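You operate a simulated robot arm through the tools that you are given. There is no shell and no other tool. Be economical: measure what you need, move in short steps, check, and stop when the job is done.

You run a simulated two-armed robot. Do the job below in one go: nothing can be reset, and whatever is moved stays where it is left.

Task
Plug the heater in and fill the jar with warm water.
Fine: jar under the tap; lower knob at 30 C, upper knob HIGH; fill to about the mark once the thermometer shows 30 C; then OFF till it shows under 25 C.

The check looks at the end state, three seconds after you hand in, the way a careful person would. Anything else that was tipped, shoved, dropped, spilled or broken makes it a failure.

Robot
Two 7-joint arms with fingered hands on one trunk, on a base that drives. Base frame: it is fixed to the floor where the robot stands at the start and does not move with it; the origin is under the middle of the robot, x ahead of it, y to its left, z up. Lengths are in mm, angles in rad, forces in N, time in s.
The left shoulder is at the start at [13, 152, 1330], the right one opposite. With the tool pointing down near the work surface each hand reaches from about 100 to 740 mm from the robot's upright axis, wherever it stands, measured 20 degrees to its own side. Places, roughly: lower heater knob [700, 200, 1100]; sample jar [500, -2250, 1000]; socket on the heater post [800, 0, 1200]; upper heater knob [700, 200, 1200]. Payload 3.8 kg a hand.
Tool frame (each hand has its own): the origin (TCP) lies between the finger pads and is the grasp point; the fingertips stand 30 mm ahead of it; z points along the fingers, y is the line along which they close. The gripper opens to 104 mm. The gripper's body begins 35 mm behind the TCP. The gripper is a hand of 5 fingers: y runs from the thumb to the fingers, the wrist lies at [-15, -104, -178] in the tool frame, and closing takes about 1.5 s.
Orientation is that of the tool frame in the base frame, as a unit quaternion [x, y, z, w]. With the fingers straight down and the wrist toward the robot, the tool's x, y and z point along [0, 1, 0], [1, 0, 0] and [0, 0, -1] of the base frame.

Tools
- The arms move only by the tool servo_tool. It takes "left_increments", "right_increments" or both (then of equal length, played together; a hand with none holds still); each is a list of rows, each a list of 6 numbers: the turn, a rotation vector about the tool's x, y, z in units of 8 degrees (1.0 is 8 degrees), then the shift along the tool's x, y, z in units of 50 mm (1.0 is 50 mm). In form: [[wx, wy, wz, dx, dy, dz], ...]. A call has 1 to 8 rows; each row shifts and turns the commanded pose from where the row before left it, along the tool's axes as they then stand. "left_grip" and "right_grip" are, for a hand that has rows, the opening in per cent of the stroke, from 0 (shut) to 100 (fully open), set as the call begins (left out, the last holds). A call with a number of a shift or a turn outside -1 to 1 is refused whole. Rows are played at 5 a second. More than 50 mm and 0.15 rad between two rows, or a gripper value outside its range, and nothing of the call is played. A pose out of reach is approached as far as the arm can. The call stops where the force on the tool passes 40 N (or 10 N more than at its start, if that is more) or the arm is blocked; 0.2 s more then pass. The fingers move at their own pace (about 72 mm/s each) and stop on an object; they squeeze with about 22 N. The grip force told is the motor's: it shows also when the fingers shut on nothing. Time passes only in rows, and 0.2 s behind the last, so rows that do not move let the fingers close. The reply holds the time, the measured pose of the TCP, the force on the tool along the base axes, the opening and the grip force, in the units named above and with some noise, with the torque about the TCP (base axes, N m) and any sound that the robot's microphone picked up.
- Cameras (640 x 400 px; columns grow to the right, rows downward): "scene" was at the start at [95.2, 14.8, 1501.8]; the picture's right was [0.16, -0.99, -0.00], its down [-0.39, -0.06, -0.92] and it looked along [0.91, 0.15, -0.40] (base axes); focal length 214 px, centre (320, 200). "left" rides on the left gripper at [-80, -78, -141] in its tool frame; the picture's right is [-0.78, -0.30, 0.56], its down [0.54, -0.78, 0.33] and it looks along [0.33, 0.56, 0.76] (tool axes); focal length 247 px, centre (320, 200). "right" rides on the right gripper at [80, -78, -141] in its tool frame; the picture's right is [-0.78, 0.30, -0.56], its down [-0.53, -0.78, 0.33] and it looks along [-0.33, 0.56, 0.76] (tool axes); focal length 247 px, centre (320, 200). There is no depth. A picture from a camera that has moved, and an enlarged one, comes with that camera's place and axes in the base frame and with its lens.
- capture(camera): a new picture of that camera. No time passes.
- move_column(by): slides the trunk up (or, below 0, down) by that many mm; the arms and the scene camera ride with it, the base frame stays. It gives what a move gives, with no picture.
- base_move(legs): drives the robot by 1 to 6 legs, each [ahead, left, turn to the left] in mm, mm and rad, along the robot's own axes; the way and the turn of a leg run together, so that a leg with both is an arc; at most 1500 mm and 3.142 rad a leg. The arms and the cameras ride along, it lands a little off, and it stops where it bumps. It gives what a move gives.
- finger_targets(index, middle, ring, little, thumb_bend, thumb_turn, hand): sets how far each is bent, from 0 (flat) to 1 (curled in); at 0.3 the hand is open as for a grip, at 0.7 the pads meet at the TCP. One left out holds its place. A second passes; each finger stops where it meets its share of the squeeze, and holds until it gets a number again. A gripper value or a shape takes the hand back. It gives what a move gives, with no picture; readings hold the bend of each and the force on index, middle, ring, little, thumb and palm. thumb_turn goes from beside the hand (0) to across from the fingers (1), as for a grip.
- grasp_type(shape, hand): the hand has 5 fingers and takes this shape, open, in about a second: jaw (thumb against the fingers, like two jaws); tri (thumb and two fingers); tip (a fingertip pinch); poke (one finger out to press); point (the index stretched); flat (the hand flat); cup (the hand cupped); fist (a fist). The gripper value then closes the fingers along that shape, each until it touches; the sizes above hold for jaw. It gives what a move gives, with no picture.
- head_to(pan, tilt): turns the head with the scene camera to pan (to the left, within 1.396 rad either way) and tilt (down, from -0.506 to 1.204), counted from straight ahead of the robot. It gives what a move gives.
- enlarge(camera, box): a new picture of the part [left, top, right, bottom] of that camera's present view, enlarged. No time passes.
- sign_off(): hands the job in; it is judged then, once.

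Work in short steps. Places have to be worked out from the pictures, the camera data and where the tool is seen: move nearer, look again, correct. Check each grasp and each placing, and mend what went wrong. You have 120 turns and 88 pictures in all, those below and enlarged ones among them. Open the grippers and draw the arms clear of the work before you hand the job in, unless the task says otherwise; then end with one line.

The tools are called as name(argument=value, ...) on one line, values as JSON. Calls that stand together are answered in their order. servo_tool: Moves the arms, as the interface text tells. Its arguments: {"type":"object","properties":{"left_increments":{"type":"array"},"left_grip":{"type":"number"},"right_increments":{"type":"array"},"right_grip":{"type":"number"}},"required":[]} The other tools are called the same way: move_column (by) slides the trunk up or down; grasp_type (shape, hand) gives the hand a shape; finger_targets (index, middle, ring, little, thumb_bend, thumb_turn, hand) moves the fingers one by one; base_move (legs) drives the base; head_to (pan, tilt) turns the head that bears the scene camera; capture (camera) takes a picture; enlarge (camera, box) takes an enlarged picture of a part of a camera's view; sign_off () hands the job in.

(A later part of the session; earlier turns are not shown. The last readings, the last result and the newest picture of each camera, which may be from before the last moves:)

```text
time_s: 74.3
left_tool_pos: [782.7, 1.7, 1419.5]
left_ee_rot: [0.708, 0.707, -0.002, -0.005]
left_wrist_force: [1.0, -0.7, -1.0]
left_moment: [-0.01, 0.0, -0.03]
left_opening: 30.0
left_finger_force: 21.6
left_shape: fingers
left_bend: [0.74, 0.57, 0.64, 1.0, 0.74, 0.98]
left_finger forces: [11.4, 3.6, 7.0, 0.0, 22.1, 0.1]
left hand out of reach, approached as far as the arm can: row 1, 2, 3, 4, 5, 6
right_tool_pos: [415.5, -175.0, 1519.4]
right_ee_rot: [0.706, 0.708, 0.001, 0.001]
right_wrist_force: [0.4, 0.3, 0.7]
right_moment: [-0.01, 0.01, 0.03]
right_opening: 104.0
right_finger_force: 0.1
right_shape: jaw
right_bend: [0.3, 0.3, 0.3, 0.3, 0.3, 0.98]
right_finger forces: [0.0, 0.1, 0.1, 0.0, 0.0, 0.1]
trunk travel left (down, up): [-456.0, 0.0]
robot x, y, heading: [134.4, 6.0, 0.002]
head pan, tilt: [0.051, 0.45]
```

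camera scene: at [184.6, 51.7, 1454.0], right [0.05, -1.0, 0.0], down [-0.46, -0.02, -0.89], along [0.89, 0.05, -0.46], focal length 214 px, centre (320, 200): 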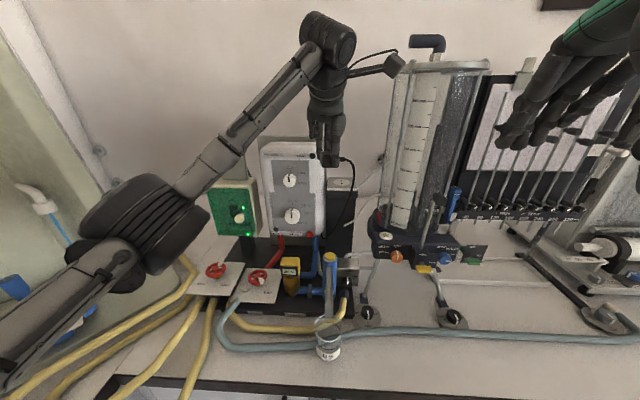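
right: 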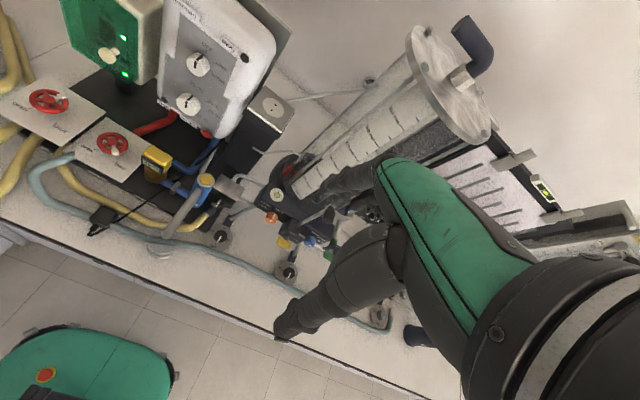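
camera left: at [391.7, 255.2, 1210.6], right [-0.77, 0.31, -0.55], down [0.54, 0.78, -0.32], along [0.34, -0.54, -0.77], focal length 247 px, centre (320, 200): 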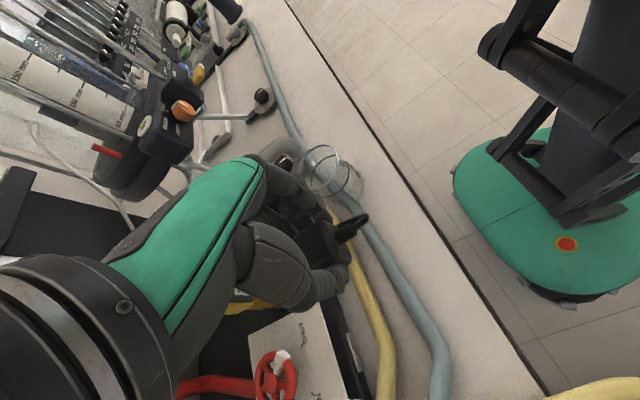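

head_to(pan=0.4, tilt=0.5)

capture(camera="scene")

capture(camera="right")

```text
time_s: 75.2
left_tool_pos: [784.0, 1.9, 1419.5]
left_ee_rot: [0.708, 0.707, -0.001, -0.006]
left_wrist_force: [0.2, 0.4, -0.8]
left_moment: [0.02, 0.0, 0.0]
left_opening: 29.9
left_finger_force: 21.8
left_shape: fingers
left_bend: [0.74, 0.57, 0.64, 1.0, 0.74, 0.98]
left_finger forces: [11.3, 3.6, 6.9, 0.0, 22.0, 0.1]
right_tool_pos: [415.0, -176.7, 1520.0]
right_ee_rot: [0.706, 0.708, 0.001, 0.001]
right_wrist_force: [1.0, 0.4, 0.1]
right_moment: [-0.04, 0.0, 0.0]
right_opening: 103.8
right_finger_force: 0.0
right_shape: jaw
right_bend: [0.3, 0.3, 0.3, 0.3, 0.3, 0.98]
right_finger forces: [0.1, 0.1, 0.1, 0.0, 0.0, 0.0]
trunk travel left (down, up): [-456.0, 0.0]
robot x, y, heading: [127.0, 10.4, -0.001]
head pan, tilt: [0.4, 0.499]
```

```text
32 pictures are left
camera scene: at [211.8, 44.3, 1548.7], right [0.39, -0.92, 0.0], down [-0.44, -0.19, -0.88], along [0.81, 0.34, -0.48], focal length 214 px, centre (320, 200)
```

scene: 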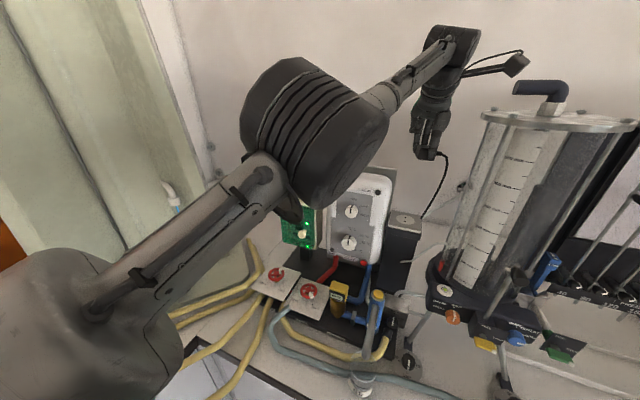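

```text
31 pictures are left
camera right: at [337.0, -95.7, 1660.8], right [0.3, -0.78, 0.56], down [-0.78, -0.54, -0.33], along [0.56, -0.33, -0.76], focal length 247 px, centre (320, 200)
```

right: 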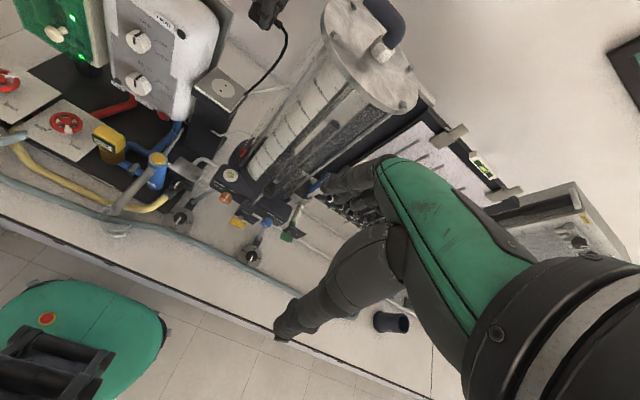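

The arm is stretched out straight (a singular posture). I yaw the hand and pull back together to unfold it.

servo_tool(left_increments=[[0, 0, 1, 0, -0.5, 0], [0, 0, 1, 0, -0.5, 0], [0, 0, 1, 0, -0.5, 0], [0, 0, 1, 0, -0.5, 0]])

```text
time_s: 76.2
left_tool_pos: [763.3, -1.4, 1450.7]
left_ee_rot: [0.876, 0.482, -0.002, -0.006]
left_wrist_force: [0.1, -0.2, -0.5]
left_moment: [-0.01, -0.01, -0.03]
left_opening: 30.1
left_finger_force: 22.1
left_shape: fingers
left_bend: [0.74, 0.57, 0.64, 1.0, 0.74, 0.98]
left_finger forces: [11.3, 3.5, 7.0, 0.0, 22.1, 0.0]
left hand out of reach, approached as far as the arm can: row 1, 2, 3, 4
right_tool_pos: [416.0, -173.8, 1518.4]
right_ee_rot: [0.706, 0.708, 0.001, 0.001]
right_wrist_force: [0.0, -0.5, 0.1]
right_moment: [0.0, 0.01, -0.02]
right_opening: 103.7
right_finger_force: 0.1
right_shape: jaw
right_bend: [0.3, 0.3, 0.3, 0.3, 0.3, 0.98]
right_finger forces: [0.1, 0.1, 0.1, 0.1, 0.0, 0.1]
trunk travel left (down, up): [-456.0, 0.0]
robot x, y, heading: [130.7, 9.2, 0.002]
head pan, tilt: [0.4, 0.499]
```

servo_tool(left_increments=[[0, 0, 0, 0, 0, -1], [0, 0, 0, 0, 0, -1], [0, 0, 0, 0, 0, -1], [0, 0, 0, 0, 0, -1], [0, 0, 0, -0.5, 0, -0.8], [0, 0, 0, -0.5, 0, -0.8]])

```text
time_s: 77.6
left_tool_pos: [637.4, 4.3, 1634.0]
left_ee_rot: [0.876, 0.483, -0.001, -0.005]
left_wrist_force: [-0.6, 0.3, -1.0]
left_moment: [0.03, -0.01, 0.02]
left_opening: 30.1
left_finger_force: 21.8
left_shape: fingers
left_bend: [0.74, 0.57, 0.65, 1.0, 0.74, 0.98]
left_finger forces: [11.2, 3.5, 7.0, 0.1, 21.9, 0.0]
left hand out of reach, approached as far as the arm can: row 1, 2, 3, 4, 5, 6
right_tool_pos: [412.4, -177.6, 1518.9]
right_ee_rot: [0.707, 0.707, 0.002, 0.0]
right_wrist_force: [-0.3, 0.6, -0.7]
right_moment: [-0.03, 0.01, 0.0]
right_opening: 103.6
right_finger_force: 0.0
right_shape: jaw
right_bend: [0.3, 0.3, 0.3, 0.3, 0.3, 0.98]
right_finger forces: [0.0, 0.0, 0.0, 0.0, 0.1, 0.1]
trunk travel left (down, up): [-456.0, 0.0]
robot x, y, heading: [128.6, 12.5, -0.001]
head pan, tilt: [0.4, 0.499]
```

servo_tool(left_increments=[[0, 0, -1, 0, 0, 0.4], [0, 0, -1, 0, 0, 0.4], [0, 0, -1, 0, 0, 0.4], [0, 0, -1, 0, 0, 0.4], [0, 0, 0, 0.8, 0.2, 0.4], [0, 0, 0, 0.8, 0.2, 0.4], [0, 0, 0, 0.8, 0.2, 0.4], [0, 0, 0, 0.8, 0.2, 0.4]])

capture(camera="scene")

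```text
time_s: 79.4
left_tool_pos: [763.0, 135.0, 1534.2]
left_ee_rot: [0.708, 0.706, -0.001, -0.005]
left_wrist_force: [-0.1, 0.9, -1.1]
left_moment: [0.0, -0.03, 0.01]
left_opening: 30.0
left_finger_force: 21.9
left_shape: fingers
left_bend: [0.74, 0.57, 0.65, 1.0, 0.74, 0.98]
left_finger forces: [11.2, 3.5, 7.1, 0.1, 21.7, 0.1]
left hand out of reach, approached as far as the arm can: row 1, 2, 3, 4, 5, 6, 7, 8
right_tool_pos: [416.2, -174.8, 1519.0]
right_ee_rot: [0.706, 0.708, 0.001, 0.0]
right_wrist_force: [0.2, 0.6, -0.2]
right_moment: [-0.04, 0.02, 0.0]
right_opening: 103.8
right_finger_force: 0.0
right_shape: jaw
right_bend: [0.3, 0.3, 0.3, 0.3, 0.3, 0.98]
right_finger forces: [0.0, 0.1, 0.1, 0.1, 0.0, 0.0]
trunk travel left (down, up): [-456.0, 0.0]
robot x, y, heading: [128.8, 8.5, 0.007]
head pan, tilt: [0.4, 0.499]
```

```text
30 pictures are left
camera scene: at [212.7, 45.8, 1548.6], right [0.39, -0.92, 0.0], down [-0.44, -0.19, -0.88], along [0.81, 0.34, -0.48], focal length 214 px, centre (320, 200)
```

scene: 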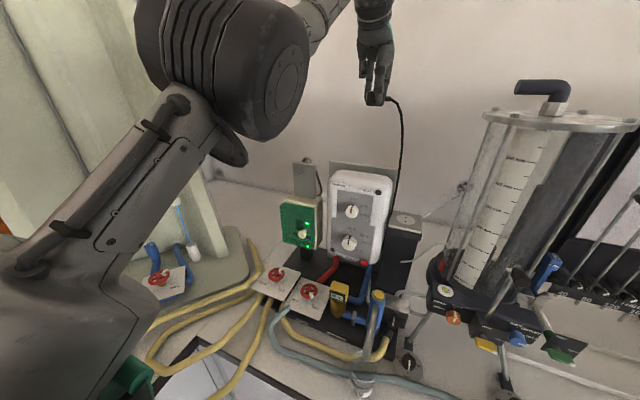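

servo_tool(left_increments=[[0, 0, 0, -0.8, -0.5, 0], [0, 0, 0, -0.8, -0.5, 0], [0, 0, 0, -0.8, -0.5, 0], [0, 0, 0, -0.8, -0.5, 0]])

```text
time_s: 80.4
left_tool_pos: [684.8, -35.3, 1559.0]
left_ee_rot: [0.708, 0.706, -0.001, -0.005]
left_wrist_force: [0.8, -0.7, -2.0]
left_moment: [0.01, -0.01, 0.0]
left_opening: 29.8
left_finger_force: 21.8
left_shape: fingers
left_bend: [0.74, 0.57, 0.65, 1.0, 0.74, 0.98]
left_finger forces: [11.2, 3.5, 7.0, 0.1, 21.9, 0.0]
left hand out of reach, approached as far as the arm can: row 1, 2, 3, 4
right_tool_pos: [413.8, -177.6, 1519.4]
right_ee_rot: [0.707, 0.708, 0.001, 0.0]
right_wrist_force: [-0.5, 0.1, 0.4]
right_moment: [0.03, -0.05, 0.0]
right_opening: 103.9
right_finger_force: 0.1
right_shape: jaw
right_bend: [0.3, 0.3, 0.3, 0.3, 0.3, 0.98]
right_finger forces: [0.0, 0.0, 0.0, 0.0, 0.0, 0.0]
trunk travel left (down, up): [-456.0, 0.0]
robot x, y, heading: [128.6, 7.4, 0.006]
head pan, tilt: [0.4, 0.499]
```

servo_tool(left_increments=[[0, 0, 0, 0.07, -0.15, 0.12], [0, 0, 0, 0.07, -0.15, 0.12], [0, 0, 0, 0.07, -0.15, 0.12], [0, 0, 0, 0.07, -0.15, 0.12], [0, 0, 0, 0.07, -0.15, 0.12], [0, 0, 0, 0.07, -0.15, 0.12], [0, 0, 0, 0.07, -0.15, 0.12], [0, 0, 0, 0.07, -0.15, 0.12]])

head_to(pan=0.6, tilt=0.0)

capture(camera="scene")

```text
time_s: 82.2
left_tool_pos: [686.0, -34.7, 1559.9]
left_ee_rot: [0.708, 0.706, 0.0, -0.005]
left_wrist_force: [-0.4, -0.3, -0.1]
left_moment: [-0.02, 0.02, 0.0]
left_opening: 30.0
left_finger_force: 21.7
left_shape: fingers
left_bend: [0.74, 0.57, 0.65, 1.0, 0.74, 0.98]
left_finger forces: [11.2, 3.5, 7.0, 0.0, 21.8, 0.0]
left hand out of reach, approached as far as the arm can: row 1, 2, 3, 4, 5, 6, 7, 8
right_tool_pos: [413.8, -175.7, 1518.1]
right_ee_rot: [0.706, 0.708, 0.001, 0.001]
right_wrist_force: [-0.3, 0.4, 0.6]
right_moment: [0.02, 0.0, 0.02]
right_opening: 103.8
right_finger_force: 0.0
right_shape: jaw
right_bend: [0.3, 0.3, 0.3, 0.3, 0.3, 0.98]
right_finger forces: [0.0, 0.0, 0.1, 0.0, 0.1, 0.0]
trunk travel left (down, up): [-456.0, 0.0]
robot x, y, heading: [129.2, 9.5, 0.005]
head pan, tilt: [0.4, 0.499]
```

```text
time_s: 83.1
left_tool_pos: [686.1, -33.3, 1559.3]
left_ee_rot: [0.708, 0.706, -0.001, -0.006]
left_wrist_force: [0.1, 1.0, -0.6]
left_moment: [0.02, 0.0, -0.01]
left_opening: 29.6
left_finger_force: 21.6
left_shape: fingers
left_bend: [0.74, 0.57, 0.65, 1.0, 0.74, 0.98]
left_finger forces: [11.2, 3.5, 7.0, 0.0, 21.8, 0.0]
right_tool_pos: [415.3, -175.7, 1519.3]
right_ee_rot: [0.707, 0.707, 0.0, 0.001]
right_wrist_force: [1.0, 0.1, -0.1]
right_moment: [-0.01, 0.0, -0.03]
right_opening: 103.7
right_finger_force: 0.1
right_shape: jaw
right_bend: [0.3, 0.3, 0.3, 0.3, 0.3, 0.98]
right_finger forces: [0.0, 0.0, 0.0, 0.0, 0.1, 0.0]
trunk travel left (down, up): [-456.0, 0.0]
robot x, y, heading: [130.4, 9.7, 0.002]
head pan, tilt: [0.6, 0.0]
```

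```text
29 pictures are left
camera scene: at [202.2, 59.7, 1594.8], right [0.57, -0.82, 0.0], down [0.0, 0.0, -1.0], along [0.82, 0.57, 0.0], focal length 214 px, centre (320, 200)
```

scene: 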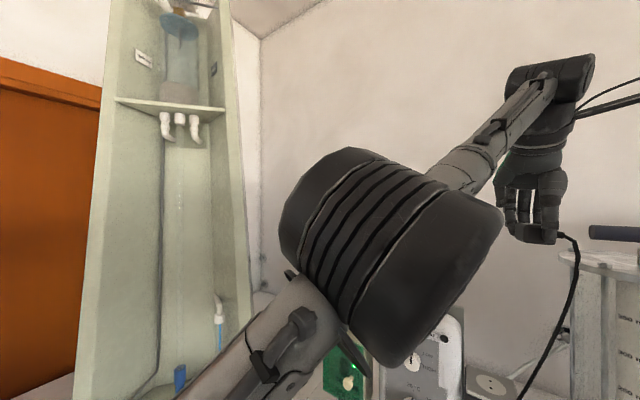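

The elbow is singular. I back the base off to free space so I can swing the arm well down and get the elbow bent again.

base_move(legs=[[-280, 0, 0]])

servo_tool(left_increments=[[0, 0, 0, 0, 0, 1], [0, 0, 0, 0, 0, 1], [0, 0, 0, 0, 0, 1], [0, 0, 0, 0, 0, 1], [0, 0, 0, 0, 0, 1], [0, 0, 0, 0, 0, 1]])

```text
time_s: 85.1
left_tool_pos: [407.8, -34.6, 1556.9]
left_ee_rot: [0.706, 0.708, -0.002, -0.007]
left_wrist_force: [-0.4, -0.4, -1.7]
left_moment: [0.0, 0.0, -0.02]
left_opening: 29.6
left_finger_force: 21.9
left_shape: fingers
left_bend: [0.74, 0.57, 0.65, 1.0, 0.74, 0.98]
left_finger forces: [11.2, 3.5, 7.0, 0.0, 21.8, 0.0]
right_tool_pos: [137.7, -176.7, 1518.0]
right_ee_rot: [0.706, 0.709, -0.001, -0.001]
right_wrist_force: [-0.1, 0.2, 0.0]
right_moment: [0.01, 0.02, 0.03]
right_opening: 104.0
right_finger_force: 0.0
right_shape: jaw
right_bend: [0.3, 0.3, 0.3, 0.3, 0.3, 0.98]
right_finger forces: [0.0, 0.0, 0.0, 0.0, 0.0, 0.1]
trunk travel left (down, up): [-456.0, 0.0]
robot x, y, heading: [-151.7, 12.5, 0.001]
head pan, tilt: [0.6, 0.0]
```

```text
time_s: 86.5
left_tool_pos: [515.7, -41.6, 1305.8]
left_ee_rot: [0.708, 0.707, -0.002, -0.007]
left_wrist_force: [-0.7, 0.2, -0.6]
left_moment: [-0.04, 0.01, 0.02]
left_opening: 30.0
left_finger_force: 21.3
left_shape: fingers
left_bend: [0.74, 0.57, 0.65, 1.0, 0.74, 0.98]
left_finger forces: [11.1, 3.4, 7.0, 0.1, 21.4, 0.0]
left hand out of reach, approached as far as the arm can: row 1, 2, 3, 4, 5, 6
right_tool_pos: [135.2, -175.2, 1517.6]
right_ee_rot: [0.705, 0.709, 0.0, 0.0]
right_wrist_force: [0.2, -0.3, 0.0]
right_moment: [0.01, 0.0, 0.01]
right_opening: 103.5
right_finger_force: 0.0
right_shape: jaw
right_bend: [0.3, 0.3, 0.3, 0.3, 0.3, 0.98]
right_finger forces: [0.0, 0.0, 0.0, 0.0, 0.1, 0.1]
trunk travel left (down, up): [-456.0, 0.0]
robot x, y, heading: [-151.3, 10.8, 0.004]
head pan, tilt: [0.6, 0.0]
```

servo_tool(left_increments=[[0, 0, 0, 1, 0, 0], [0, 0, 0, 1, 0, 0], [0, 0, 0, 1, 0, 0], [0, 0, 0, 0.8, -0.5, 0], [0, 0, 0, 0.8, -0.5, 0], [0, 0, 0, 0.8, -0.5, 0], [0, 0, 0, 0, -1, 0], [0, 0, 0, 0, -1, 0]])

```text
time_s: 88.3
left_tool_pos: [332.7, 228.3, 1317.4]
left_ee_rot: [0.707, 0.707, 0.0, -0.005]
left_wrist_force: [0.3, 0.9, -0.8]
left_moment: [0.01, -0.05, -0.02]
left_opening: 30.1
left_finger_force: 21.8
left_shape: fingers
left_bend: [0.74, 0.57, 0.65, 1.0, 0.74, 0.98]
left_finger forces: [11.2, 3.4, 6.8, 0.1, 21.5, 0.1]
right_tool_pos: [130.7, -175.9, 1520.3]
right_ee_rot: [0.706, 0.709, 0.0, 0.001]
right_wrist_force: [-0.1, -0.2, 0.0]
right_moment: [0.01, 0.0, 0.05]
right_opening: 103.5
right_finger_force: 0.0
right_shape: jaw
right_bend: [0.3, 0.3, 0.3, 0.3, 0.3, 0.98]
right_finger forces: [0.0, 0.1, 0.2, 0.1, 0.0, 0.1]
trunk travel left (down, up): [-456.0, 0.0]
robot x, y, heading: [-156.4, 10.0, -0.001]
head pan, tilt: [0.6, 0.0]
```

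Unstuck. I pull the hand in, then drive the base to a place where the socket is comfortably in reach.

servo_tool(left_increments=[[0, 0, 0, 0, -0.8, -0.3], [0, 0, 0, 0, -0.8, -0.3]])

base_move(legs=[[300, -60, 0]])

head_to(pan=0.15, tilt=0.5)

```text
time_s: 88.9
left_tool_pos: [252.8, 229.1, 1346.0]
left_ee_rot: [0.707, 0.707, 0.001, -0.005]
left_wrist_force: [0.0, -0.4, -0.3]
left_moment: [0.03, -0.04, 0.04]
left_opening: 29.7
left_finger_force: 21.3
left_shape: fingers
left_bend: [0.74, 0.57, 0.65, 1.0, 0.74, 0.98]
left_finger forces: [11.2, 3.4, 6.8, 0.0, 21.4, 0.0]
right_tool_pos: [128.2, -175.0, 1519.5]
right_ee_rot: [0.706, 0.708, 0.001, 0.001]
right_wrist_force: [0.1, -1.1, 0.5]
right_moment: [0.02, -0.03, 0.01]
right_opening: 103.6
right_finger_force: 0.0
right_shape: jaw
right_bend: [0.3, 0.3, 0.3, 0.3, 0.3, 0.98]
right_finger forces: [0.1, 0.1, 0.1, 0.0, 0.0, 0.0]
trunk travel left (down, up): [-456.0, 0.0]
robot x, y, heading: [-157.4, 9.2, 0.001]
head pan, tilt: [0.6, 0.0]
```

```text
time_s: 90.9
left_tool_pos: [547.5, 170.9, 1344.6]
left_ee_rot: [0.706, 0.708, -0.001, -0.003]
left_wrist_force: [-0.4, 0.9, -1.0]
left_moment: [-0.04, -0.03, 0.03]
left_opening: 30.3
left_finger_force: 21.3
left_shape: fingers
left_bend: [0.74, 0.57, 0.65, 1.0, 0.74, 0.98]
left_finger forces: [11.2, 3.4, 6.9, 0.0, 21.3, 0.1]
right_tool_pos: [424.2, -234.0, 1520.4]
right_ee_rot: [0.705, 0.709, 0.001, 0.0]
right_wrist_force: [-1.2, -0.7, -0.6]
right_moment: [0.01, -0.03, -0.03]
right_opening: 103.3
right_finger_force: 0.0
right_shape: jaw
right_bend: [0.3, 0.3, 0.3, 0.3, 0.3, 0.98]
right_finger forces: [0.1, 0.1, 0.0, 0.1, 0.1, 0.0]
trunk travel left (down, up): [-456.0, 0.0]
robot x, y, heading: [138.4, -49.7, 0.01]
head pan, tilt: [0.6, 0.0]
```

```text
time_s: 91.9
left_tool_pos: [551.1, 169.1, 1344.1]
left_ee_rot: [0.706, 0.708, -0.001, -0.006]
left_wrist_force: [0.6, -0.5, -0.4]
left_moment: [-0.05, -0.01, 0.0]
left_opening: 29.9
left_finger_force: 22.1
left_shape: fingers
left_bend: [0.74, 0.57, 0.65, 1.0, 0.74, 0.98]
left_finger forces: [11.1, 3.4, 6.8, 0.1, 21.4, 0.0]
right_tool_pos: [429.6, -236.0, 1519.0]
right_ee_rot: [0.705, 0.709, 0.001, 0.0]
right_wrist_force: [-0.1, -0.4, -0.4]
right_moment: [-0.01, 0.03, -0.01]
right_opening: 103.8
right_finger_force: 0.0
right_shape: jaw
right_bend: [0.3, 0.3, 0.3, 0.3, 0.3, 0.98]
right_finger forces: [0.1, 0.0, 0.0, 0.0, 0.1, 0.0]
trunk travel left (down, up): [-456.0, 0.0]
robot x, y, heading: [140.6, -48.1, 0.004]
head pan, tilt: [0.15, 0.499]
```

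servo_tool(left_increments=[[0, 0, 0, -0.78, 0.45, 0], [0, 0, 0, -0.78, 0.45, 0], [0, 0, 0, -0.78, 0.45, 0], [0, 0, 0, -0.78, 0.45, 0], [0, 0, 0, 0, 0.84, 0], [0, 0, 0, 0, 0.84, 0], [0, 0, 0, 0, 0.84, 0], [0, 0, 0, 0, 0, 0.8]])

enlarge(camera="scene", box=[270, 130, 370, 230])

enlarge(camera="left", box=[240, 200, 400, 330])

```text
time_s: 93.7
left_tool_pos: [770.4, 17.5, 1300.2]
left_ee_rot: [0.707, 0.707, 0.0, -0.006]
left_wrist_force: [0.5, 0.0, -0.6]
left_moment: [0.0, 0.01, -0.02]
left_opening: 29.6
left_finger_force: 21.2
left_shape: fingers
left_bend: [0.74, 0.57, 0.65, 1.0, 0.74, 0.98]
left_finger forces: [11.2, 3.3, 6.7, 0.0, 21.0, 0.0]
right_tool_pos: [428.4, -235.1, 1518.9]
right_ee_rot: [0.705, 0.709, 0.0, 0.0]
right_wrist_force: [-0.7, -0.3, 0.5]
right_moment: [0.02, -0.02, -0.01]
right_opening: 103.8
right_finger_force: 0.1
right_shape: jaw
right_bend: [0.3, 0.3, 0.3, 0.3, 0.3, 0.98]
right_finger forces: [0.0, 0.1, 0.0, 0.0, 0.0, 0.0]
trunk travel left (down, up): [-456.0, 0.0]
robot x, y, heading: [141.1, -50.5, 0.0]
head pan, tilt: [0.15, 0.499]
```

```text
4.00 times, centred on (320, 180) of scene
camera zoom: at [230.5, -37.2, 1548.6], right [0.15, -0.99, 0.0], down [-0.47, -0.07, -0.88], along [0.87, 0.13, -0.48], focal length 858 px, centre (320, 280)
```

zoom: 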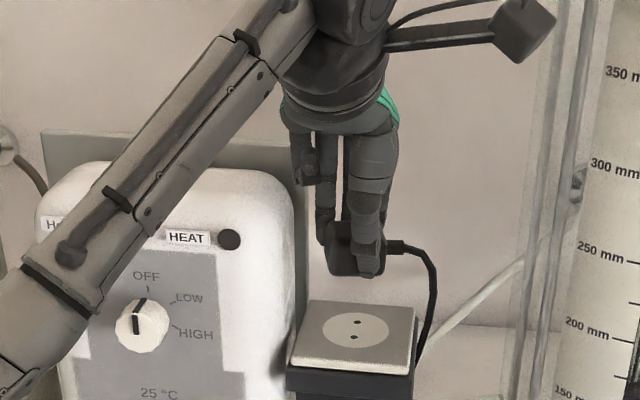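

```text
3.08 times, centred on (320, 265) of left
camera zoom: at [692.7, -64.8, 1441.0], right [-0.3, -0.77, -0.56], down [-0.78, 0.54, -0.32], along [0.55, 0.34, -0.76], focal length 760 px, centre (320, 0)
```

zoom: 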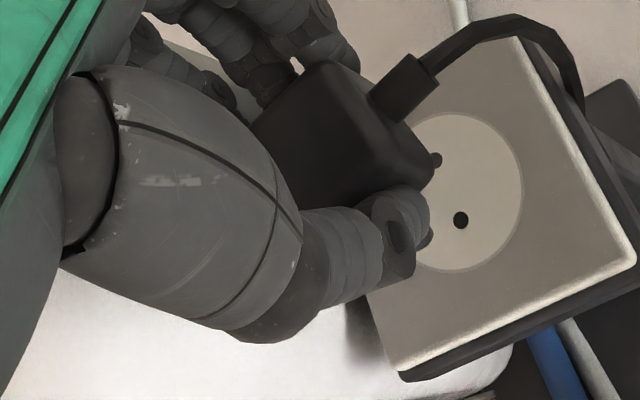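

Aligned: socket centre reads (767, 21) and the plug sits at about (770, 21). I lower slowly onto it.

servo_tool(left_increments=[[0, 0, 0, 0, -0.06, 0.5], [0, 0, 0, 0, 0, 0.4], [0, 0, 0, 0, 0, 0.1], [0, 0, 0, 0, 0, 0.1], [0, 0, 0, 0, 0, 0.1]])

enlarge(camera="left", box=[240, 200, 400, 330])

enlarge(camera="scene", box=[300, 170, 360, 230])

```text
time_s: 94.9
left_tool_pos: [763.9, 14.1, 1244.2]
left_ee_rot: [0.707, 0.707, 0.002, -0.002]
left_wrist_force: [3.8, -1.4, 15.6]
left_moment: [0.3, 0.14, -0.16]
left_opening: 29.3
left_finger_force: 27.1
left_shape: fingers
left_bend: [0.74, 0.57, 0.65, 1.0, 0.75, 0.98]
left_finger forces: [14.3, 4.5, 7.6, 0.6, 23.5, 3.6]
right_tool_pos: [427.6, -236.0, 1519.5]
right_ee_rot: [0.705, 0.709, 0.001, 0.0]
right_wrist_force: [0.8, -0.3, -0.4]
right_moment: [0.01, 0.01, 0.0]
right_opening: 103.7
right_finger_force: 0.0
right_shape: jaw
right_bend: [0.3, 0.3, 0.3, 0.3, 0.3, 0.98]
right_finger forces: [0.0, 0.1, 0.1, 0.0, 0.1, 0.0]
trunk travel left (down, up): [-456.0, 0.0]
robot x, y, heading: [144.2, -48.6, 0.002]
head pan, tilt: [0.15, 0.499]
```

```text
3.08 times, centred on (320, 265) of left
camera zoom: at [685.1, -66.9, 1386.9], right [-0.3, -0.77, -0.56], down [-0.78, 0.54, -0.33], along [0.55, 0.34, -0.76], focal length 760 px, centre (320, 0)
```

zoom: 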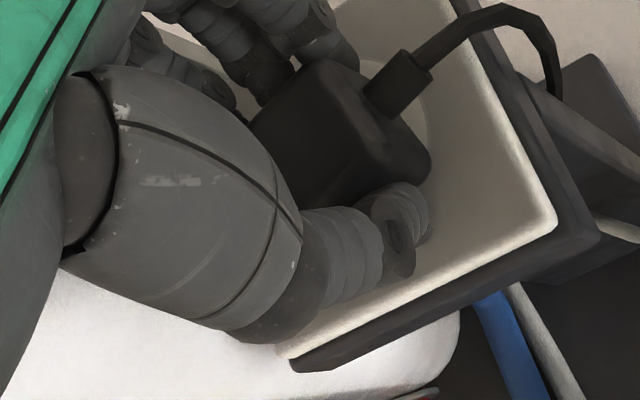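

```text
6.67 times, centred on (330, 200) of scene
camera zoom: at [228.5, -38.3, 1549.0], right [0.15, -0.99, 0.0], down [-0.47, -0.07, -0.88], along [0.87, 0.14, -0.48], focal length 1430 px, centre (253, 200)
```

zoom: 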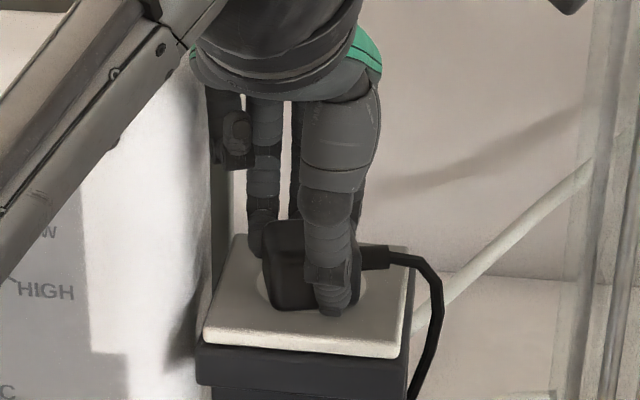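

servo_tool(left_increments=[[0, 0, 0, 0, 0, 0.1], [0, 0, 0, 0, 0, 0.1], [0, 0, 0, 0, 0, 0]])

```text
time_s: 95.4
left_tool_pos: [763.5, 13.4, 1245.6]
left_ee_rot: [0.708, 0.706, 0.006, 0.004]
left_wrist_force: [-6.7, -1.7, 14.0]
left_moment: [0.15, 0.09, 0.02]
left_opening: 29.5
left_finger_force: 26.7
left_shape: fingers
left_bend: [0.74, 0.57, 0.65, 1.0, 0.76, 0.98]
left_finger forces: [12.1, 3.7, 7.1, 0.1, 26.9, 2.6]
right_tool_pos: [425.2, -236.0, 1519.7]
right_ee_rot: [0.705, 0.709, 0.003, 0.001]
right_wrist_force: [0.5, -0.2, -0.1]
right_moment: [-0.04, -0.03, -0.01]
right_opening: 103.7
right_finger_force: 0.1
right_shape: jaw
right_bend: [0.3, 0.3, 0.3, 0.3, 0.3, 0.98]
right_finger forces: [0.0, 0.0, 0.1, 0.1, 0.0, 0.0]
trunk travel left (down, up): [-456.0, 0.0]
robot x, y, heading: [140.9, -46.7, 0.002]
head pan, tilt: [0.15, 0.499]
stopped in row 2 (left hand): the force on the tool passed its limit at 43 N (the readings are from after the stop); the commanded pose is now the measured one
```

Firm contact, no further travel. I release gently and look at how the plug sits.

finger_targets(hand="left", index=0.55, middle=0.42, ring=0.5, thumb_bend=0.55)

servo_tool(left_increments=[[0, 0, 0, 0, 0, -0.4], [0, 0, 0, 0, 0, -0.8]])

enlarge(camera="left", box=[240, 180, 440, 310])

enlarge(camera="scene", box=[280, 150, 380, 230])

```text
time_s: 96.4
left_tool_pos: [764.4, 12.9, 1243.7]
left_ee_rot: [0.707, 0.707, 0.006, 0.004]
left_wrist_force: [3.3, -3.2, 19.5]
left_moment: [0.11, -0.21, 0.0]
left_opening: 37.8
left_finger_force: 10.7
left_shape: fingers
left_bend: [0.53, 0.43, 0.5, 1.0, 0.58, 1.0]
left_finger forces: [6.2, 5.3, 0.1, 0.0, 8.5, 1.7]
right_tool_pos: [424.8, -236.4, 1519.3]
right_ee_rot: [0.706, 0.708, 0.001, 0.001]
right_wrist_force: [0.4, 0.0, -0.1]
right_moment: [0.01, 0.01, -0.03]
right_opening: 103.8
right_finger_force: 0.1
right_shape: jaw
right_bend: [0.3, 0.3, 0.3, 0.3, 0.3, 0.98]
right_finger forces: [0.1, 0.0, 0.1, 0.0, 0.1, 0.1]
trunk travel left (down, up): [-456.0, 0.0]
robot x, y, heading: [138.7, -51.6, 0.004]
head pan, tilt: [0.15, 0.499]
heard: snap
```

```text
time_s: 97.0
left_tool_pos: [762.5, 14.3, 1300.6]
left_ee_rot: [0.706, 0.708, 0.003, 0.0]
left_wrist_force: [0.0, -1.5, 0.6]
left_moment: [0.02, -0.02, 0.0]
left_opening: 38.7
left_finger_force: 0.1
left_shape: fingers
left_bend: [0.55, 0.42, 0.5, 1.0, 0.55, 1.0]
left_finger forces: [0.0, 0.0, 0.0, 0.0, 0.1, 0.0]
right_tool_pos: [426.7, -235.3, 1520.1]
right_ee_rot: [0.705, 0.709, 0.001, 0.0]
right_wrist_force: [0.3, 0.7, -0.2]
right_moment: [-0.01, 0.01, -0.01]
right_opening: 103.6
right_finger_force: 0.0
right_shape: jaw
right_bend: [0.3, 0.3, 0.3, 0.3, 0.3, 0.98]
right_finger forces: [0.0, 0.1, 0.0, 0.1, 0.1, 0.1]
trunk travel left (down, up): [-456.0, 0.0]
robot x, y, heading: [141.8, -49.5, 0.005]
head pan, tilt: [0.15, 0.499]
```

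```text
3.08 times, centred on (340, 245) of left
camera zoom: at [684.0, -65.8, 1442.4], right [-0.29, -0.77, -0.56], down [-0.78, 0.53, -0.34], along [0.56, 0.34, -0.76], focal length 760 px, centre (258, 62)
```

zoom: 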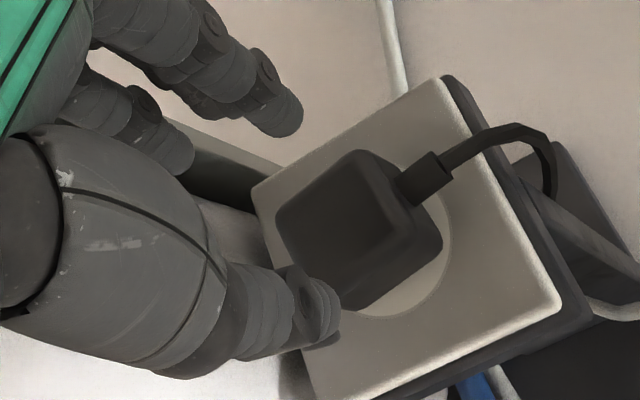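

```text
5.00 times, centred on (330, 190) of scene
camera zoom: at [228.7, -36.8, 1548.8], right [0.15, -0.99, 0.0], down [-0.47, -0.07, -0.88], along [0.87, 0.14, -0.48], focal length 1072 px, centre (270, 250)
```

zoom: 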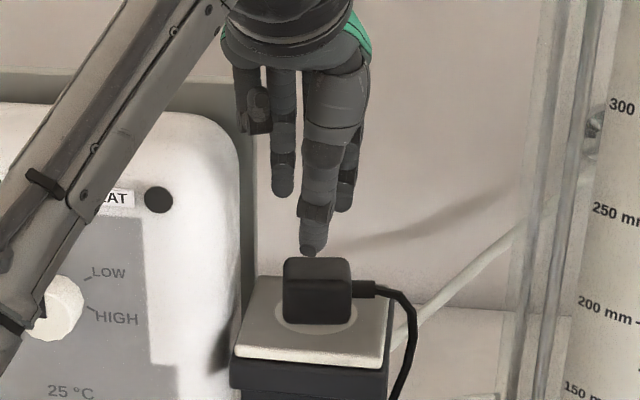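

A "snap" was heard and the plug sits square in the socket. Next the knobs: upper at about (698, 161, 1247), lower (695, 161, 1142). I back the left hand off, take a fingertip shape and turn it to point forward.

servo_tool(left_increments=[[0, 0, 0, 0, 0, -1], [0, 0, 0, 0.1, -0.9, 0], [0, 0, 0, 0.6, -0.75, 0], [0, 0, 0, 0.6, -0.75, 0], [0, 0, 0, 0.6, -0.75, 0], [0, 0, 0, 0.6, -0.75, 0], [0, 0, 0, 0, -0.6, 0]])

grasp_type(hand="left", shape="tip")

servo_tool(left_increments=[[-0.577, 0.577, 0.577, 0, 0, 0], [-0.577, 0.577, 0.577, 0, 0, 0], [-0.577, 0.577, 0.577, 0, 0, 0], [-0.577, 0.577, 0.577, 0, 0, 0], [-0.577, 0.577, 0.577, 0, 0, 0], [-0.577, 0.577, 0.577, 0, 0, 0], [-0.577, 0.577, 0.577, 0, 0, 0], [-0.577, 0.577, 0.577, 0, 0, 0]])

servo_tool(left_increments=[[-0.577, 0.577, 0.577, 0, 0, 0], [-0.577, 0.577, 0.577, 0, 0, 0], [-0.577, 0.577, 0.577, 0, 0, 0], [-0.577, 0.577, 0.577, 0, 0, 0], [-0.577, 0.577, 0.577, 0, 0, 0], [-0.577, 0.577, 0.577, 0, 0, 0], [-0.577, 0.577, 0.577, 0, 0, 0]])

```text
time_s: 98.6
left_tool_pos: [538.0, 140.1, 1351.6]
left_ee_rot: [0.706, 0.708, 0.003, 0.002]
left_wrist_force: [0.3, -0.3, 0.5]
left_moment: [0.01, -0.01, 0.05]
left_opening: 39.0
left_finger_force: 0.0
left_shape: fingers
left_bend: [0.55, 0.42, 0.5, 1.0, 0.55, 1.0]
left_finger forces: [0.1, 0.1, 0.0, 0.1, 0.1, 0.1]
right_tool_pos: [427.3, -235.5, 1520.6]
right_ee_rot: [0.706, 0.709, 0.001, 0.001]
right_wrist_force: [0.5, 0.2, -0.5]
right_moment: [0.0, 0.01, 0.02]
right_opening: 103.6
right_finger_force: 0.1
right_shape: jaw
right_bend: [0.3, 0.3, 0.3, 0.3, 0.3, 0.98]
right_finger forces: [0.0, 0.0, 0.0, 0.0, 0.1, 0.0]
trunk travel left (down, up): [-456.0, 0.0]
robot x, y, heading: [142.2, -47.1, -0.001]
head pan, tilt: [0.15, 0.499]
```

```text
time_s: 99.5
left_tool_pos: [540.2, 139.4, 1350.4]
left_ee_rot: [0.708, 0.707, 0.003, 0.002]
left_wrist_force: [-0.2, -0.2, 0.3]
left_moment: [-0.01, -0.02, 0.01]
left_opening: 103.6
left_finger_force: 0.0
left_shape: tip
left_bend: [0.3, 0.98, 0.99, 0.99, 0.3, 0.98]
left_finger forces: [0.1, 0.1, 0.0, 0.0, 0.1, 0.0]
right_tool_pos: [427.8, -235.9, 1517.6]
right_ee_rot: [0.705, 0.709, 0.001, 0.0]
right_wrist_force: [0.4, -0.8, 0.3]
right_moment: [-0.01, 0.0, 0.02]
right_opening: 103.6
right_finger_force: 0.1
right_shape: jaw
right_bend: [0.3, 0.3, 0.3, 0.3, 0.3, 0.98]
right_finger forces: [0.0, 0.1, 0.1, 0.0, 0.1, 0.0]
trunk travel left (down, up): [-456.0, 0.0]
robot x, y, heading: [141.6, -51.3, 0.004]
head pan, tilt: [0.15, 0.499]
```

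```text
time_s: 101.3
left_tool_pos: [579.4, 138.1, 1362.8]
left_ee_rot: [0.814, 0.381, 0.437, 0.0]
left_wrist_force: [-0.4, -0.2, 0.3]
left_moment: [0.0, 0.02, -0.03]
left_opening: 103.8
left_finger_force: 0.3
left_shape: tip
left_bend: [0.3, 0.98, 0.99, 0.99, 0.3, 0.98]
left_finger forces: [0.0, 0.1, 0.0, 0.0, 0.0, 0.1]
left hand out of reach, approached as far as the arm can: row 5, 6, 7, 8
right_tool_pos: [426.9, -235.2, 1519.5]
right_ee_rot: [0.705, 0.709, 0.001, 0.001]
right_wrist_force: [-0.5, -0.4, 0.7]
right_moment: [0.01, 0.02, 0.02]
right_opening: 103.6
right_finger_force: 0.0
right_shape: jaw
right_bend: [0.3, 0.3, 0.3, 0.3, 0.3, 0.98]
right_finger forces: [0.0, 0.0, 0.0, 0.1, 0.0, 0.0]
trunk travel left (down, up): [-456.0, 0.0]
robot x, y, heading: [143.1, -52.7, 0.005]
head pan, tilt: [0.15, 0.499]
```

```text
time_s: 102.9
left_tool_pos: [591.3, 136.6, 1363.5]
left_ee_rot: [0.705, -0.001, 0.709, 0.0]
left_wrist_force: [0.0, -0.2, -0.5]
left_moment: [0.03, -0.01, 0.0]
left_opening: 103.8
left_finger_force: 0.0
left_shape: tip
left_bend: [0.3, 0.98, 0.99, 0.99, 0.3, 0.98]
left_finger forces: [0.0, 0.1, 0.0, 0.1, 0.0, 0.0]
left hand out of reach, approached as far as the arm can: row 1, 2
right_tool_pos: [428.2, -235.0, 1519.0]
right_ee_rot: [0.705, 0.709, 0.0, 0.0]
right_wrist_force: [-0.5, 0.1, -0.2]
right_moment: [0.01, -0.01, -0.02]
right_opening: 103.7
right_finger_force: 0.0
right_shape: jaw
right_bend: [0.3, 0.3, 0.3, 0.3, 0.3, 0.98]
right_finger forces: [0.0, 0.1, 0.0, 0.1, 0.0, 0.0]
trunk travel left (down, up): [-456.0, 0.0]
robot x, y, heading: [140.8, -50.7, 0.007]
head pan, tilt: [0.15, 0.499]
```

Pointing forward now. I lower to the lower knob's height, standing off, and check alignment.

servo_tool(left_increments=[[0, 0, 0, -0.88, -0.1, 0], [0, 0, 0, -0.88, -0.1, 0], [0, 0, 0, -0.88, -0.1, 0], [0, 0, 0, -0.88, -0.1, 0], [0, 0, 0, -0.88, -0.1, 0], [0, 0, 0, 0, 0, 0.8]])

capture(camera="left")

enlarge(camera="scene", box=[200, 150, 340, 290])

```text
time_s: 104.3
left_tool_pos: [633.8, 160.4, 1142.2]
left_ee_rot: [0.705, -0.001, 0.71, -0.001]
left_wrist_force: [1.3, -0.5, 0.5]
left_moment: [0.01, -0.03, 0.0]
left_opening: 103.8
left_finger_force: 0.1
left_shape: tip
left_bend: [0.3, 0.98, 0.99, 0.99, 0.3, 0.98]
left_finger forces: [0.1, 0.0, 0.0, 0.1, 0.0, 0.0]
right_tool_pos: [429.2, -235.8, 1518.3]
right_ee_rot: [0.705, 0.709, 0.0, 0.0]
right_wrist_force: [0.0, -0.1, 0.6]
right_moment: [-0.02, 0.0, 0.01]
right_opening: 103.9
right_finger_force: 0.0
right_shape: jaw
right_bend: [0.3, 0.3, 0.3, 0.3, 0.3, 0.98]
right_finger forces: [0.0, 0.1, 0.1, 0.0, 0.0, 0.0]
trunk travel left (down, up): [-456.0, 0.0]
robot x, y, heading: [138.7, -52.1, 0.005]
head pan, tilt: [0.15, 0.499]
```

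```text
22 pictures are left
camera left: at [491.6, 237.6, 1064.2], right [0.56, 0.3, -0.77], down [0.33, 0.78, 0.54], along [0.76, -0.56, 0.34], focal length 247 px, centre (320, 200)
```

left: 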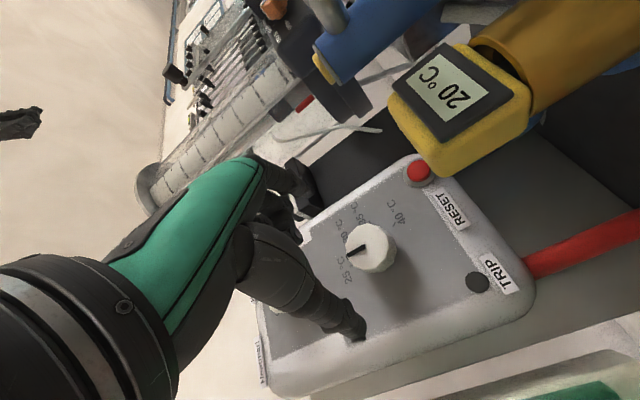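

```text
2.86 times, centred on (270, 220) of scene
camera zoom: at [231.9, -37.3, 1548.6], right [0.15, -0.99, 0.0], down [-0.47, -0.07, -0.88], along [0.87, 0.14, -0.48], focal length 613 px, centre (463, 143)
```

zoom: 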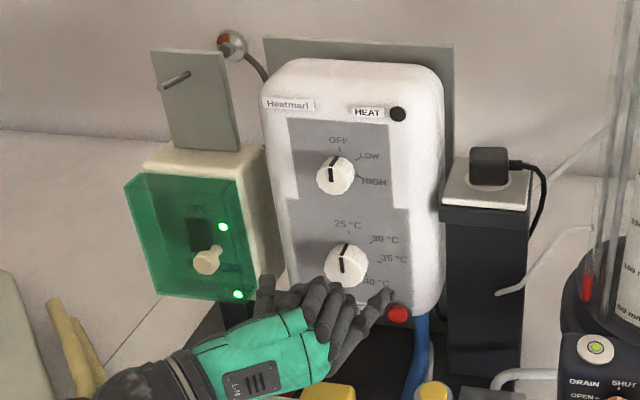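

Combining views, the lower knob face is at about (711, 158, 1130). I advance so the fingertips overlap the knob and pinch it.

servo_tool(left_increments=[[0, 0, 0, -0.24, 0.04, 0], [0, 0, 0, 0, 0, 0.6], [0, 0, 0, 0, 0, 0.52]])

servo_tool(left_increments=[[0, 0, 0, 0, 0, 0], [0, 0, 0, 0, 0, 0], [0, 0, 0, 0, 0, 0], [0, 0, 0, 0, 0, 0], [0, 0, 0, 0, 0, 0], [0, 0, 0, 0, 0, 0], [0, 0, 0, 0, 0, 0]], left_grip=10)

enlarge(camera="left", box=[260, 150, 460, 350])

```text
time_s: 105.1
left_tool_pos: [691.3, 158.8, 1133.9]
left_ee_rot: [0.704, -0.001, 0.71, -0.001]
left_wrist_force: [0.5, -0.7, 0.4]
left_moment: [-0.01, 0.0, 0.01]
left_opening: 103.9
left_finger_force: 0.1
left_shape: tip
left_bend: [0.3, 0.98, 0.99, 0.99, 0.3, 0.98]
left_finger forces: [0.0, 0.1, 0.1, 0.0, 0.0, 0.0]
right_tool_pos: [429.1, -235.9, 1518.7]
right_ee_rot: [0.706, 0.709, 0.0, 0.0]
right_wrist_force: [0.3, 0.6, -0.7]
right_moment: [0.01, 0.01, -0.06]
right_opening: 103.6
right_finger_force: 0.0
right_shape: jaw
right_bend: [0.3, 0.3, 0.3, 0.3, 0.3, 0.98]
right_finger forces: [0.0, 0.0, 0.0, 0.0, 0.0, 0.0]
trunk travel left (down, up): [-456.0, 0.0]
robot x, y, heading: [141.7, -52.7, 0.007]
head pan, tilt: [0.15, 0.499]
```

```text
time_s: 106.7
left_tool_pos: [690.2, 159.2, 1134.7]
left_ee_rot: [0.704, -0.001, 0.71, -0.002]
left_wrist_force: [2.3, 1.1, 2.3]
left_moment: [0.0, -0.05, -0.01]
left_opening: 33.3
left_finger_force: 22.3
left_shape: tip
left_bend: [0.73, 1.0, 1.0, 1.0, 0.73, 1.0]
left_finger forces: [19.2, 0.0, 0.0, 0.0, 19.8, 0.0]
right_tool_pos: [429.4, -234.8, 1520.3]
right_ee_rot: [0.705, 0.709, 0.001, 0.0]
right_wrist_force: [0.2, 0.3, 0.4]
right_moment: [0.01, 0.04, 0.01]
right_opening: 103.4
right_finger_force: 0.0
right_shape: jaw
right_bend: [0.3, 0.3, 0.3, 0.3, 0.3, 0.98]
right_finger forces: [0.1, 0.1, 0.1, 0.0, 0.1, 0.0]
trunk travel left (down, up): [-456.0, 0.0]
robot x, y, heading: [141.3, -48.7, 0.004]
head pan, tilt: [0.15, 0.499]
```

```text
2.00 times, centred on (360, 250) of left
camera zoom: at [548.0, 236.7, 1053.1], right [0.56, 0.3, -0.77], down [0.33, 0.78, 0.54], along [0.76, -0.56, 0.34], focal length 494 px, centre (240, 100)
```

zoom: 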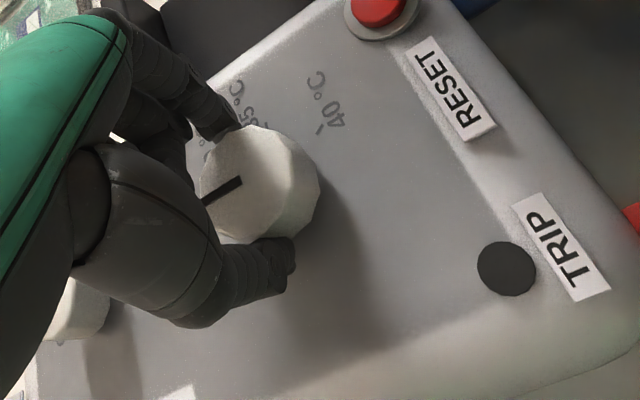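

The knob is pinched (33 mm). I turn it clockwise 45°.

servo_tool(left_increments=[[0, 0, 0.8, 0, 0, 0], [0, 0, 0.8, 0, 0, 0], [0, 0, 0.8, 0, 0, 0], [0, 0, 0.8, 0, 0, 0], [0, 0, 0.8, 0, 0, 0], [0, 0, 0.8, 0, 0, 0], [0, 0, 0.8, 0, 0, 0]])

enlarge(camera="scene", box=[220, 160, 340, 260])

```text
time_s: 108.3
left_tool_pos: [689.5, 158.0, 1133.9]
left_ee_rot: [0.65, -0.271, 0.655, -0.273]
left_wrist_force: [3.0, -6.5, -3.0]
left_moment: [-0.03, 0.13, -0.21]
left_opening: 33.2
left_finger_force: 21.9
left_shape: tip
left_bend: [0.73, 1.0, 1.0, 1.0, 0.74, 1.0]
left_finger forces: [24.6, 0.0, 0.1, 0.0, 17.0, 0.0]
right_tool_pos: [429.2, -237.2, 1517.8]
right_ee_rot: [0.705, 0.709, 0.001, -0.001]
right_wrist_force: [0.7, 0.5, -0.5]
right_moment: [0.04, 0.0, 0.01]
right_opening: 103.6
right_finger_force: 0.1
right_shape: jaw
right_bend: [0.3, 0.3, 0.3, 0.3, 0.3, 0.98]
right_finger forces: [0.1, 0.1, 0.0, 0.1, 0.0, 0.0]
trunk travel left (down, up): [-456.0, 0.0]
robot x, y, heading: [141.5, -53.1, 0.0]
head pan, tilt: [0.15, 0.499]
```

```text
4.00 times, centred on (280, 210) of scene
camera zoom: at [231.4, -39.9, 1548.6], right [0.15, -0.99, 0.0], down [-0.47, -0.07, -0.88], along [0.87, 0.14, -0.48], focal length 858 px, centre (480, 160)
```

zoom: 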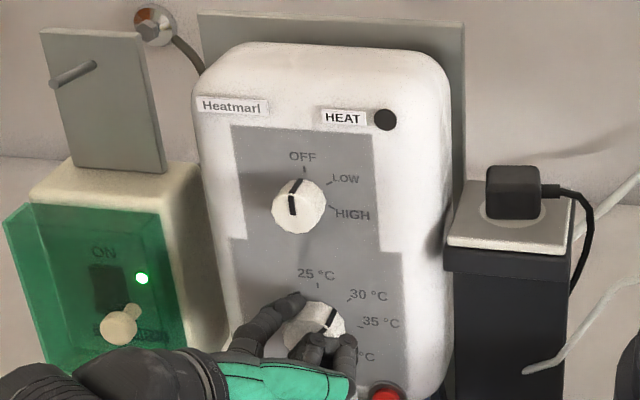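

The pointer now aims at 30 °C. I release, back off and verify while moving toward the upper knob.

servo_tool(left_increments=[[0, 0, 0, 0, 0, 0], [0, 0, 0, 0, 0, 0], [0, 0, 0, 0, 0, 0], [0, 0, 0, 0, 0, 0], [0, 0, 0, 0, 0, -0.8], [0, 0, 0, 0, 0, -0.6]], left_grip=100)

servo_tool(left_increments=[[0, 0, -1, 0, 0, 0], [0, 0, -1, 0, 0, 0], [0, 0, -1, 0, 0, 0], [0, 0, -1, 0, 0, 0], [0, 0, -1, 0, 0, 0], [0, 0, -0.6, 0, 0, 0]])

enlarge(camera="left", box=[260, 150, 460, 350])

```text
time_s: 109.7
left_tool_pos: [617.8, 159.7, 1133.6]
left_ee_rot: [0.65, -0.269, 0.656, -0.272]
left_wrist_force: [-1.7, 0.0, 0.2]
left_moment: [0.01, 0.02, 0.01]
left_opening: 103.9
left_finger_force: 0.1
left_shape: tip
left_bend: [0.3, 0.98, 0.99, 0.99, 0.3, 0.98]
left_finger forces: [0.0, 0.0, 0.0, 0.0, 0.0, 0.1]
right_tool_pos: [425.7, -235.4, 1519.9]
right_ee_rot: [0.706, 0.709, 0.001, 0.001]
right_wrist_force: [-0.9, -0.6, 0.3]
right_moment: [-0.01, -0.01, 0.03]
right_opening: 103.8
right_finger_force: 0.0
right_shape: jaw
right_bend: [0.3, 0.3, 0.3, 0.3, 0.3, 0.98]
right_finger forces: [0.0, 0.0, 0.0, 0.1, 0.0, 0.0]
trunk travel left (down, up): [-456.0, 0.0]
robot x, y, heading: [138.8, -51.6, 0.004]
head pan, tilt: [0.15, 0.499]
```

```text
time_s: 111.1
left_tool_pos: [619.3, 161.1, 1133.2]
left_ee_rot: [0.704, 0.0, 0.71, -0.002]
left_wrist_force: [-1.2, 0.4, 0.2]
left_moment: [-0.01, 0.02, -0.02]
left_opening: 103.7
left_finger_force: 0.1
left_shape: tip
left_bend: [0.3, 0.98, 0.99, 0.99, 0.3, 0.98]
left_finger forces: [0.0, 0.0, 0.0, 0.0, 0.0, 0.0]
right_tool_pos: [427.1, -236.2, 1518.9]
right_ee_rot: [0.705, 0.709, 0.001, 0.0]
right_wrist_force: [0.5, -0.2, -0.7]
right_moment: [0.04, -0.02, -0.01]
right_opening: 103.7
right_finger_force: 0.0
right_shape: jaw
right_bend: [0.3, 0.3, 0.3, 0.3, 0.3, 0.98]
right_finger forces: [0.1, 0.0, 0.0, 0.0, 0.0, 0.1]
trunk travel left (down, up): [-456.0, 0.0]
robot x, y, heading: [137.6, -52.9, 0.004]
head pan, tilt: [0.15, 0.499]
```

```text
2.00 times, centred on (360, 250) of left
camera zoom: at [478.4, 238.2, 1053.3], right [0.56, 0.3, -0.77], down [0.33, 0.78, 0.54], along [0.76, -0.56, 0.34], focal length 494 px, centre (240, 100)
```

zoom: 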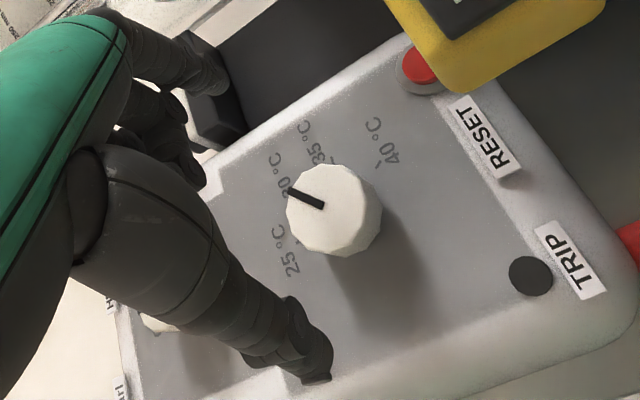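

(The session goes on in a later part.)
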